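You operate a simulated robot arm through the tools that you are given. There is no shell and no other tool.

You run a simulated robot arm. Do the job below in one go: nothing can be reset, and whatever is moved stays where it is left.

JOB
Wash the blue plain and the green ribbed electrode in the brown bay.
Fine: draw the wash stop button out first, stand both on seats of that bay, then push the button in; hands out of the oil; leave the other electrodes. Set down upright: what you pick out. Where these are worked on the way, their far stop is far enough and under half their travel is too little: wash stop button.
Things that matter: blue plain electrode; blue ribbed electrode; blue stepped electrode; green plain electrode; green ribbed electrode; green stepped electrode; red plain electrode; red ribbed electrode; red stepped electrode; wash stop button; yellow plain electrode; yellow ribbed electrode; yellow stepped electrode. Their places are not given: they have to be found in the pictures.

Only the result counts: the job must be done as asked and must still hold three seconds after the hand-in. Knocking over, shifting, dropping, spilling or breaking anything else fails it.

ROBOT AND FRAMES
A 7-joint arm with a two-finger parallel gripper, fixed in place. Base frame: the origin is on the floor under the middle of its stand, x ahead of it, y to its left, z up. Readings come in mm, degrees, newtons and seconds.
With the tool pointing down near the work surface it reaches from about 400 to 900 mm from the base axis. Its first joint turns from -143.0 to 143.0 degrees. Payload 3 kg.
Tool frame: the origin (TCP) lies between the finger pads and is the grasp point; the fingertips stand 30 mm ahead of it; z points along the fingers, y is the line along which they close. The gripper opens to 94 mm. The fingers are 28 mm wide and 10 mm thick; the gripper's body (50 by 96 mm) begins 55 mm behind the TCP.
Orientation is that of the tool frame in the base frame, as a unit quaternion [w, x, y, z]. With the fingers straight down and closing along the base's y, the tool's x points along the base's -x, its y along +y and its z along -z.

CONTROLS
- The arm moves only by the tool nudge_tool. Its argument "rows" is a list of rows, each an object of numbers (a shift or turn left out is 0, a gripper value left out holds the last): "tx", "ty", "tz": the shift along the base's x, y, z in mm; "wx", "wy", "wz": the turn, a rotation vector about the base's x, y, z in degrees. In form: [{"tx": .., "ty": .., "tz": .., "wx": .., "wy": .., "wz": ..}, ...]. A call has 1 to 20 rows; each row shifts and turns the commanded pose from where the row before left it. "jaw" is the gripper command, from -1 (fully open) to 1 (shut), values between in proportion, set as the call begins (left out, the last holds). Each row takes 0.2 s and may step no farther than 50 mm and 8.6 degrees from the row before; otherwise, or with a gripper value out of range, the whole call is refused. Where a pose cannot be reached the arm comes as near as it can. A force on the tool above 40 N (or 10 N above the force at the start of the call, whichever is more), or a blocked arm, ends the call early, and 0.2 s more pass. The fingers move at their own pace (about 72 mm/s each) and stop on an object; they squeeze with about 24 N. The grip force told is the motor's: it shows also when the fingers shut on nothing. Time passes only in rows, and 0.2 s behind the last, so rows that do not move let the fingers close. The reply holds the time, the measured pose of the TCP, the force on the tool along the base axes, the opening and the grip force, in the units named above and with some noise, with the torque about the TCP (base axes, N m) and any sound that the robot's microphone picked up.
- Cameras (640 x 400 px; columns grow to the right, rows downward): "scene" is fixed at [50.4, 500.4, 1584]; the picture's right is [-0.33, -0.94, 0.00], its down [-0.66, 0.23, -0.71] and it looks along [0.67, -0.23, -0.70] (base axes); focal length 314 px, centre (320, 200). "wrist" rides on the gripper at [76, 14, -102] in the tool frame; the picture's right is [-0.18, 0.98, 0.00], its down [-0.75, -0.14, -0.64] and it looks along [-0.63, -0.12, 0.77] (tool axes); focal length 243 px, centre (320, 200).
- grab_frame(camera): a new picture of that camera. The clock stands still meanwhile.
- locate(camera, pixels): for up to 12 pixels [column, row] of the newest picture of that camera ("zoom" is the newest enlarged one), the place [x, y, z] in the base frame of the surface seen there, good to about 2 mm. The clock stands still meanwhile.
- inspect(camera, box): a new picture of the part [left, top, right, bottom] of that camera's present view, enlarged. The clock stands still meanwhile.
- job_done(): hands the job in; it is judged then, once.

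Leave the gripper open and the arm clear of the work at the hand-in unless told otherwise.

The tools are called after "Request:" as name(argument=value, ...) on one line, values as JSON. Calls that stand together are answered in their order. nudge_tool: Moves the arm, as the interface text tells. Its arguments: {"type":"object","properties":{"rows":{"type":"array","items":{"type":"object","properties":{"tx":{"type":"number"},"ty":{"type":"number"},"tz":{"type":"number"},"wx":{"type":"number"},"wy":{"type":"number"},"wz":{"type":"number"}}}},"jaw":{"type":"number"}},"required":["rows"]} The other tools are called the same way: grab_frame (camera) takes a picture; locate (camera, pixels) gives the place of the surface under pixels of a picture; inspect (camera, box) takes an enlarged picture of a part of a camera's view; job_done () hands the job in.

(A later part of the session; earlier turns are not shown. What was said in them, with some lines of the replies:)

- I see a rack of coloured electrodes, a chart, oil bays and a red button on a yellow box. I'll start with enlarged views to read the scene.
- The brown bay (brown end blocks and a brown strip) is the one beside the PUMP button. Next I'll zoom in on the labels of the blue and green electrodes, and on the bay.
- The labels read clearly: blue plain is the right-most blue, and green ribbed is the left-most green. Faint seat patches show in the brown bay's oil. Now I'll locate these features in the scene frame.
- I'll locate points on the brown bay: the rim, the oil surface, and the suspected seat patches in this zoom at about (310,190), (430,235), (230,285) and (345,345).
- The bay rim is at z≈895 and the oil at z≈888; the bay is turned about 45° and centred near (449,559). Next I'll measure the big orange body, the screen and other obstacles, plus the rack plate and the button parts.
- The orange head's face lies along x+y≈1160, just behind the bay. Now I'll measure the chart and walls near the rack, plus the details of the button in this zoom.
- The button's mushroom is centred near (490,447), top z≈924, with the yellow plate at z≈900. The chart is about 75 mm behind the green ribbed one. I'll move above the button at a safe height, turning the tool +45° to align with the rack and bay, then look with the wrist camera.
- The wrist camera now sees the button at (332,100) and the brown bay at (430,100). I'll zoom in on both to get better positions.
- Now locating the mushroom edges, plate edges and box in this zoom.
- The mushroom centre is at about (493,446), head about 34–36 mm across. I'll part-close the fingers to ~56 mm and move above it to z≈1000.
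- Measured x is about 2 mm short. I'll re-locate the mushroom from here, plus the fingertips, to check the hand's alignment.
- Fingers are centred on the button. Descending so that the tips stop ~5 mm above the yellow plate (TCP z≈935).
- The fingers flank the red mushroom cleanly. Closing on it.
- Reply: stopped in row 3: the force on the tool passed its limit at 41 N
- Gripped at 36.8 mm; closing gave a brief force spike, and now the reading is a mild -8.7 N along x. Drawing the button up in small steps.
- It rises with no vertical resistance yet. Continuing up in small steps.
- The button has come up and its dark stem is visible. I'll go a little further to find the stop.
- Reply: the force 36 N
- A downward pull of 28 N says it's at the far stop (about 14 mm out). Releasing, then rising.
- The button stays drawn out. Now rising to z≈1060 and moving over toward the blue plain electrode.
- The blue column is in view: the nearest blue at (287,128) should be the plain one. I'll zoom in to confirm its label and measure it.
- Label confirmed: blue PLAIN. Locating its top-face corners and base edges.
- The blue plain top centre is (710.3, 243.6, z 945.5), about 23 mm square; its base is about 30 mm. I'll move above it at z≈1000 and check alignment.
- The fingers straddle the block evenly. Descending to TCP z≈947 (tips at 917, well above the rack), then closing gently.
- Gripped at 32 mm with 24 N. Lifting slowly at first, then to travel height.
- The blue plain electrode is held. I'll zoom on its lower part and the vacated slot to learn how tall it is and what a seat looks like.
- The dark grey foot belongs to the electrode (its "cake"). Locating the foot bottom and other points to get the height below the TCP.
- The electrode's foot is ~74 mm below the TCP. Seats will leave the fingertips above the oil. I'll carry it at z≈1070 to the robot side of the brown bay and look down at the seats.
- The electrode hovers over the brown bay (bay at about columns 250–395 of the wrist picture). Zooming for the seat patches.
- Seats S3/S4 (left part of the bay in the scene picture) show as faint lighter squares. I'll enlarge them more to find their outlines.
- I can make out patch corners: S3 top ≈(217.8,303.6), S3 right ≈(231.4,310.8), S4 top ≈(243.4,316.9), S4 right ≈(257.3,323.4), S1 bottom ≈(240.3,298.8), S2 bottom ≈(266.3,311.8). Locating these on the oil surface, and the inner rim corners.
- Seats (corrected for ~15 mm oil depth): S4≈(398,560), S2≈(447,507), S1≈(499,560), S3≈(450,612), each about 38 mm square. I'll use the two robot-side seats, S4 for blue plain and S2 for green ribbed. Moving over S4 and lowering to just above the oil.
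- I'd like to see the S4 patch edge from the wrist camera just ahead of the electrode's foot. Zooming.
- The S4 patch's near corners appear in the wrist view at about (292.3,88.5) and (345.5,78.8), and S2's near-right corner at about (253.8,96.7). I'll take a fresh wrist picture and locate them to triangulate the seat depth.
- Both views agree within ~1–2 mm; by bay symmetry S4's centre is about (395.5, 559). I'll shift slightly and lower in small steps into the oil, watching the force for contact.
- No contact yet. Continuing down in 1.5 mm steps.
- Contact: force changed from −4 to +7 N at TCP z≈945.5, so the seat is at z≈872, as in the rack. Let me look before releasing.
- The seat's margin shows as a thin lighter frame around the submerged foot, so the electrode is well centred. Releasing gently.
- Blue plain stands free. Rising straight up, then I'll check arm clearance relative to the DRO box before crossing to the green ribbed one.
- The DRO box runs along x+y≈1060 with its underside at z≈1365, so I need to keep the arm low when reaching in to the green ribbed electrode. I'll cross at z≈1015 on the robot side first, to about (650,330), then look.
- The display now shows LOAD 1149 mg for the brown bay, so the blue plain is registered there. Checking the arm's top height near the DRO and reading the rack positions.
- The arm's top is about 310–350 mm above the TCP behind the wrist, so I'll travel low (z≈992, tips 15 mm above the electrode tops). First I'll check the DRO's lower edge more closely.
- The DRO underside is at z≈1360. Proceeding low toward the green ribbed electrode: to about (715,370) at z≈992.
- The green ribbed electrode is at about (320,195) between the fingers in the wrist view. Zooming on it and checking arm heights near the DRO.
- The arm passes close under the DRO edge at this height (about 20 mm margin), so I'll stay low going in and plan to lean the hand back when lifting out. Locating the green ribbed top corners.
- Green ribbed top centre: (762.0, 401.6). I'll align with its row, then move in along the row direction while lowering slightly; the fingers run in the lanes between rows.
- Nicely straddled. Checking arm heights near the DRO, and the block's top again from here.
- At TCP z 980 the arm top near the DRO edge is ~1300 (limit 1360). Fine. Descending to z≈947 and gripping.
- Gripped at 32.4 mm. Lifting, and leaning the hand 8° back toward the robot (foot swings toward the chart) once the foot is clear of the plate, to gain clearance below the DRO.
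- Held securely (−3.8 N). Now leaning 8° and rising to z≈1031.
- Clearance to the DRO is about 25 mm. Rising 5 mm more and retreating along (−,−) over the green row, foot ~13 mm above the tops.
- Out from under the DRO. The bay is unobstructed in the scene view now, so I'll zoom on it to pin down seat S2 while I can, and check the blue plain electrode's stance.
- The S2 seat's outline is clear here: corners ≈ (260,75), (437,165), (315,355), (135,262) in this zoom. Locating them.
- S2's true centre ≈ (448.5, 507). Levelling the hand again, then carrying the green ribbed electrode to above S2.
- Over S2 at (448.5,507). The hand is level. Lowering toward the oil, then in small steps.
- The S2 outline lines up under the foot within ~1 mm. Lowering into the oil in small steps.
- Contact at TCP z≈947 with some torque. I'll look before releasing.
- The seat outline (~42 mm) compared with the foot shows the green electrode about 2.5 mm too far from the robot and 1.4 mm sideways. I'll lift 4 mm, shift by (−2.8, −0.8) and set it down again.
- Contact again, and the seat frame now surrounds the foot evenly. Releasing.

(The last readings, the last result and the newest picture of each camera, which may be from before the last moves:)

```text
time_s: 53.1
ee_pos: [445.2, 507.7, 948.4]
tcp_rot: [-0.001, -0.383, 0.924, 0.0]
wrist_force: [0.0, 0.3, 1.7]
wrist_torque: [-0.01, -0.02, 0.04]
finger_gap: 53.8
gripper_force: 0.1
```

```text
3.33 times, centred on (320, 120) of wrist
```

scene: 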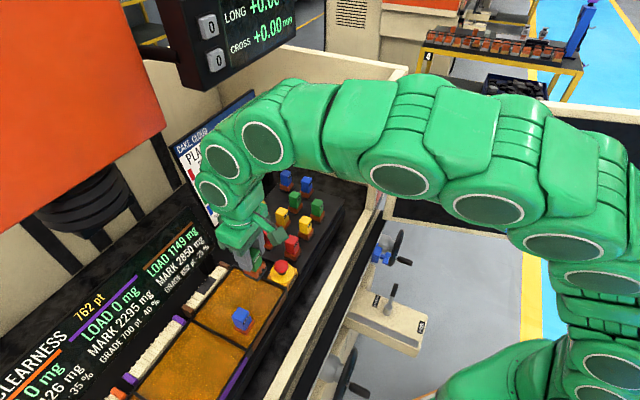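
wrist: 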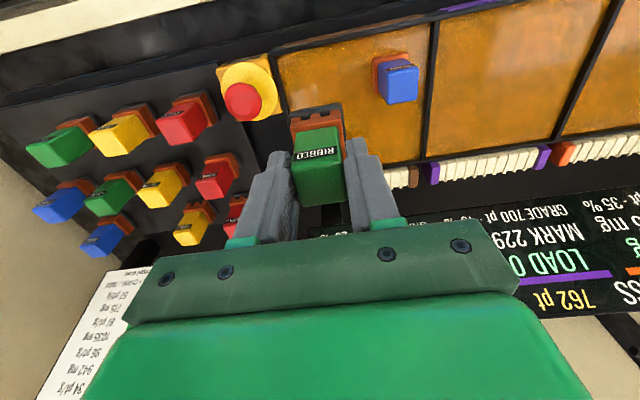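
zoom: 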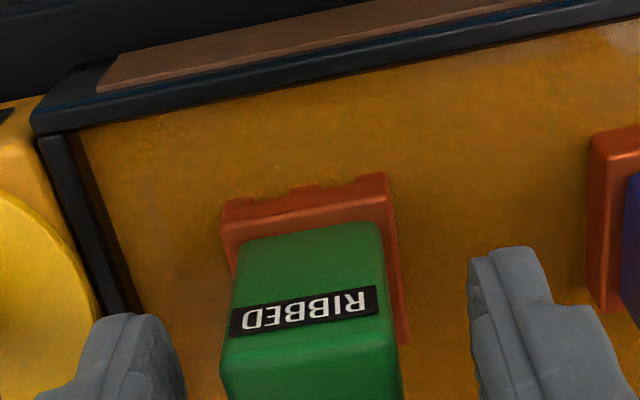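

Released and standing. Rising straight up, then checking the whole bay and display.

Request:
nudge_tool(rows=[{"tz": 10}, {"tz": 20}, {"tz": 30}, {"tz": 30}, {"tz": 20}, {}])

Request:
grab_frame(camera="scene")

Request:
grab_frame(camera="wrist")

Request:
inspect(camera="scene", box=[60, 220, 220, 320])

```text
time_s: 54.5
ee_pos: [445.7, 505.9, 1057.4]
tcp_rot: [0.0, -0.383, 0.924, 0.001]
wrist_force: [0.8, 0.2, 0.2]
wrist_torque: [-0.02, -0.01, 0.03]
finger_gap: 54.3
gripper_force: 0.1
```

```text
taken
```

scene: 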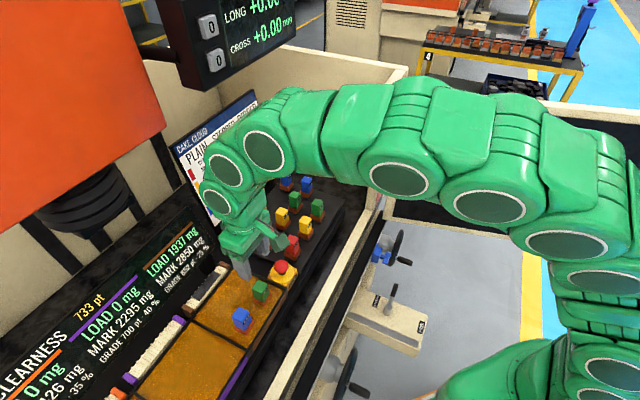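

```text
taken
```

wrist: 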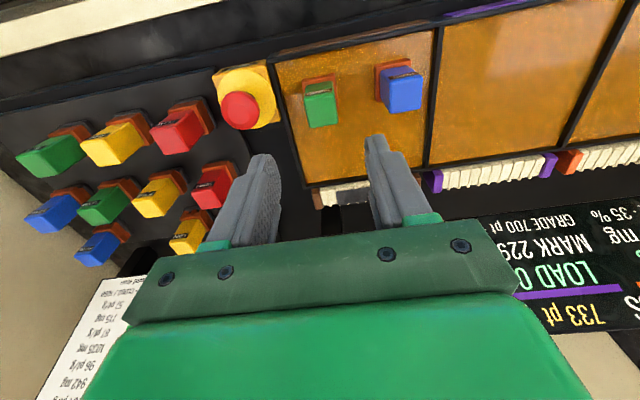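

```text
4.00 times, centred on (140, 270) of scene
```

zoom: 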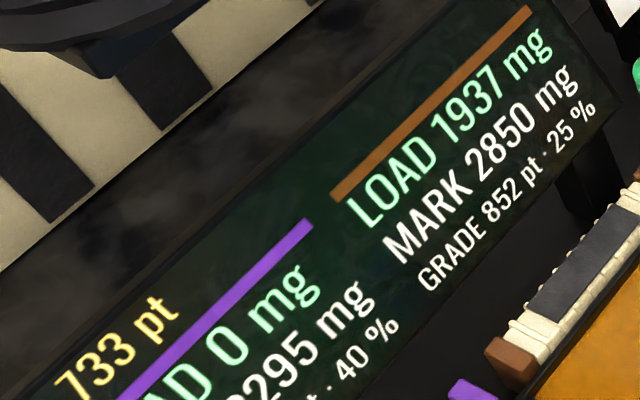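

LOAD now reads 1937 mg, so both electrodes count in the brown bay. Next: shut the fingers and move above the button at (493,445).

Request:
nudge_tool(rows=[{"tx": 16, "ty": -20.4}, {"tx": 16, "ty": -20.4}, {"tx": 16.1, "ty": -20.4}, {"tz": -25}, {"tz": -25}, {"tz": -20}, {}], jaw=1)

Request:
inspect(camera="wrist", box=[220, 60, 420, 200])

Request:
inspect(camera="scene", box=[220, 230, 332, 300])

```text
time_s: 56.1
ee_pos: [494.3, 447.0, 987.6]
tcp_rot: [-0.001, -0.382, 0.924, 0.0]
wrist_force: [0.8, 0.8, -0.7]
wrist_torque: [-0.01, -0.01, 0.01]
finger_gap: 0.0
gripper_force: 23.7
```

```text
2.86 times, centred on (320, 130) of wrist
```

zoom: 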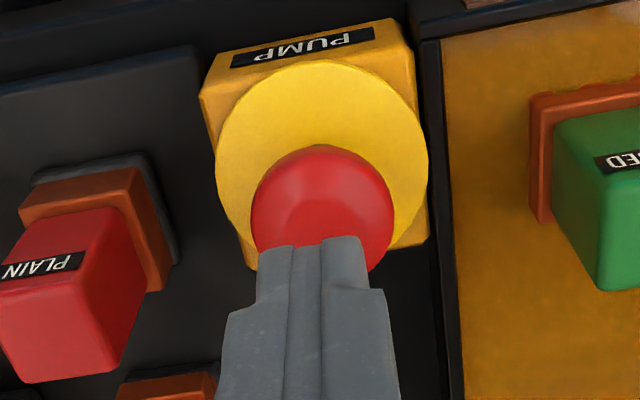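

```text
5.71 times, centred on (276, 265) of scene
```

zoom: 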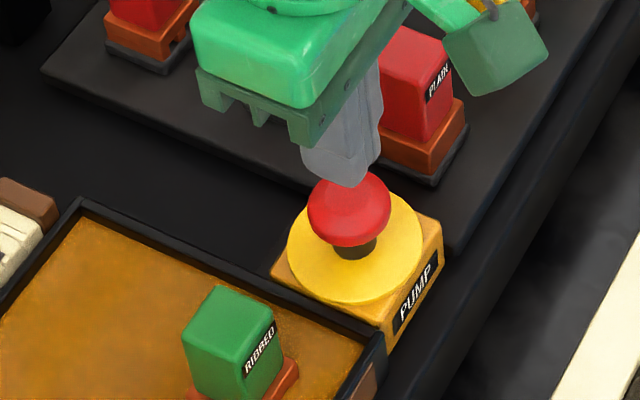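

The closed fingertips are centred over the button. Pushing down in small steps.

Request:
nudge_tool(rows=[{"tz": -6}, {"tz": -5}, {"tz": -4}, {"tz": -2}, {"tz": -2}, {"tz": -2}])

```text
time_s: 57.5
ee_pos: [492.8, 445.3, 965.6]
tcp_rot: [0.0, -0.383, 0.924, 0.001]
wrist_force: [0.0, 0.0, -0.4]
wrist_torque: [-0.05, -0.04, 0.01]
finger_gap: 0.1
gripper_force: 24.4
```

Request:
nudge_tool(rows=[{"tz": -2}, {"tz": -2}, {"tz": -2}, {"tz": -2}])

Request:
inspect(camera="wrist", box=[220, 60, 420, 200])

```text
time_s: 58.5
ee_pos: [492.4, 445.5, 960.0]
tcp_rot: [0.0, -0.382, 0.924, 0.001]
wrist_force: [-0.1, 0.1, 0.3]
wrist_torque: [0.04, -0.01, 0.0]
finger_gap: 0.3
gripper_force: 23.9
```

```text
2.86 times, centred on (320, 130) of wrist
```

zoom: 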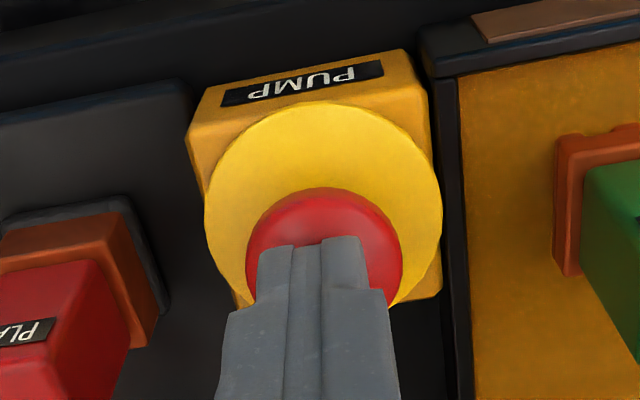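

It's moving in with little resistance. Continuing to its stop.

Request:
nudge_tool(rows=[{"tz": -2}, {"tz": -2}, {"tz": -1}, {"tz": -1}])

```text
time_s: 59.5
ee_pos: [494.4, 444.3, 953.3]
tcp_rot: [0.001, -0.383, 0.924, 0.001]
wrist_force: [-9.6, -3.2, 22.1]
wrist_torque: [-0.13, 0.3, 0.03]
finger_gap: 0.2
gripper_force: 23.9
```

Resistance of 22 N at the same height as the original pushed-in position. One more small press to be sure, then rising.

Request:
nudge_tool(rows=[{"tz": -0.7}, {}])

Request:
nudge_tool(rows=[{"tz": 5}, {"tz": 10}, {"tz": 20}, {"tz": 30}, {"tz": 30}, {}])

Request:
inspect(camera="wrist", box=[220, 40, 460, 190])

Request:
grab_frame(camera="scene")

```text
time_s: 60.1
ee_pos: [493.8, 445.0, 953.8]
tcp_rot: [0.001, -0.382, 0.924, 0.001]
wrist_force: [-5.3, 5.1, 26.8]
wrist_torque: [0.08, 0.21, -0.07]
finger_gap: 0.0
gripper_force: 24.1
```

```text
time_s: 61.5
ee_pos: [497.2, 447.6, 1048.3]
tcp_rot: [0.0, -0.383, 0.924, 0.002]
wrist_force: [0.2, -0.4, 0.6]
wrist_torque: [-0.01, -0.02, -0.06]
finger_gap: 0.0
gripper_force: 24.4
```

```text
2.67 times, centred on (340, 115) of wrist
```

zoom: 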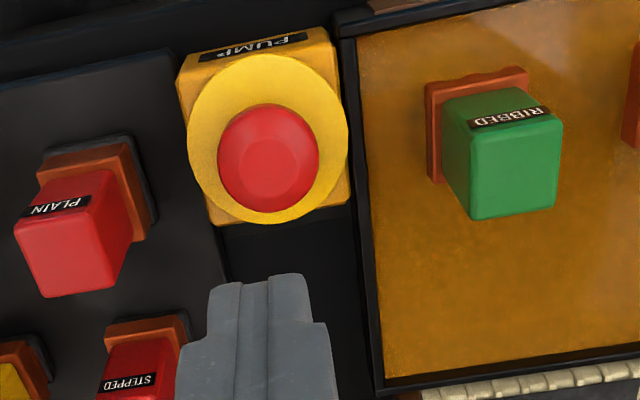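

```text
taken
```

scene: 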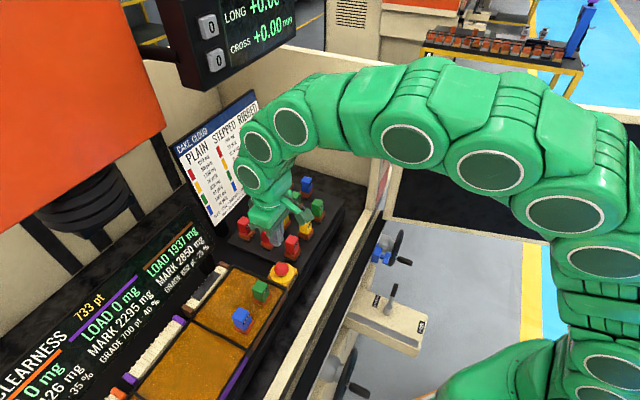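

The button looks pushed in. Verifying its top height and the two electrodes' tops.

Request:
locate(camera="zoom", pixels=[[268, 155], [510, 165], [475, 200], [550, 195]])

Request:
nudge_tool(rows=[{"tz": 20}, {"tx": -5, "ty": -25, "tz": 15}, {"tx": -5, "ty": -25, "tz": 15}, {"tx": -5, "ty": -25, "tz": 10}, {"tx": -5, "ty": -25}, {"tx": -5, "ty": -25}, {}, {}], jaw=-1)

Request:
grab_frame(camera="scene")

Request:
inspect(camera="scene", box=[180, 150, 352, 260])

Request:
inspect(camera="scene", box=[180, 250, 308, 335])

```text
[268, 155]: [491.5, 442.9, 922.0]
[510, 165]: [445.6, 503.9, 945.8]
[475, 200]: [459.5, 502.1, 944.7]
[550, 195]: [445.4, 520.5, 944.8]
```

```text
time_s: 63.3
ee_pos: [467.0, 322.4, 1107.9]
tcp_rot: [0.0, -0.383, 0.924, 0.001]
wrist_force: [-1.0, -0.3, -0.3]
wrist_torque: [-0.02, -0.02, -0.03]
finger_gap: 94.1
gripper_force: 0.1
```

```text
taken
```

scene: 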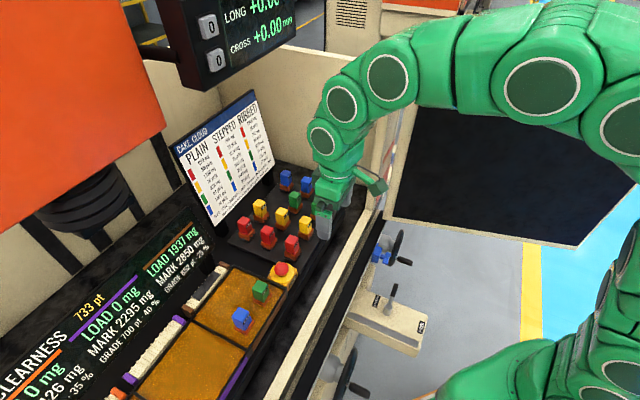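

```text
3.64 times, centred on (266, 205) of scene
```

zoom: 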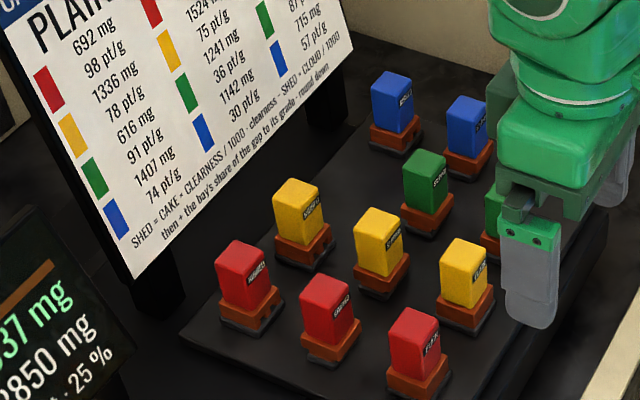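

```text
4.71 times, centred on (244, 292) of scene
```

zoom: 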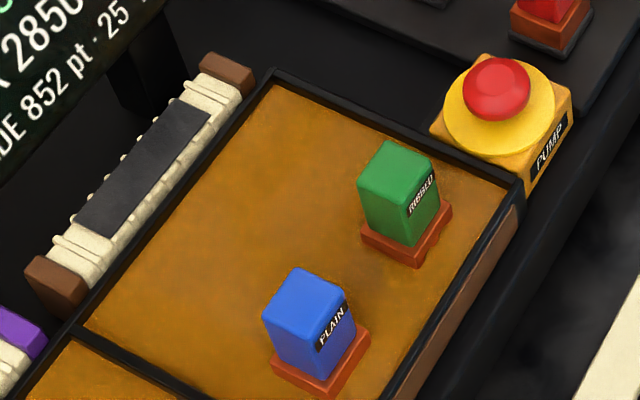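

Both electrodes stand upright in the brown bay, the button is fully in (top z≈923, as at the start), and the other electrodes are undisturbed. The gripper is open and clear of the work. Handing in.

Request:
job_done()

```text
The job is handed in.
```

The blue plain and green ribbed electrodes are both standing on seats in the brown bay, and the job is handed in. I got no verdict back, so this is what the pictures and readings showed.

- **Button:** I drew the wash stop button (labelled PUMP) out about 14 mm to its far stop first. After both electrodes were seated I pushed it back in to its stop; its top then read z≈922, against about 924 at the start.
- **Electrodes:** Both stand upright on the two robot-side seats. The brown bay's display went from LOAD 0 to 1149 mg after the blue plain and to 1937 mg after the green ribbed, under its 2850 mg mark.
- **Oil:** I kept the fingertips well above the oil throughout.
- **Everything else:** In the last pictures the other electrodes stood upright where they had been. The gripper is open and the arm is clear of the work.

While gripping the button, the force briefly passed the 40 N limit and stopped that call. The grip held and nothing else moved.
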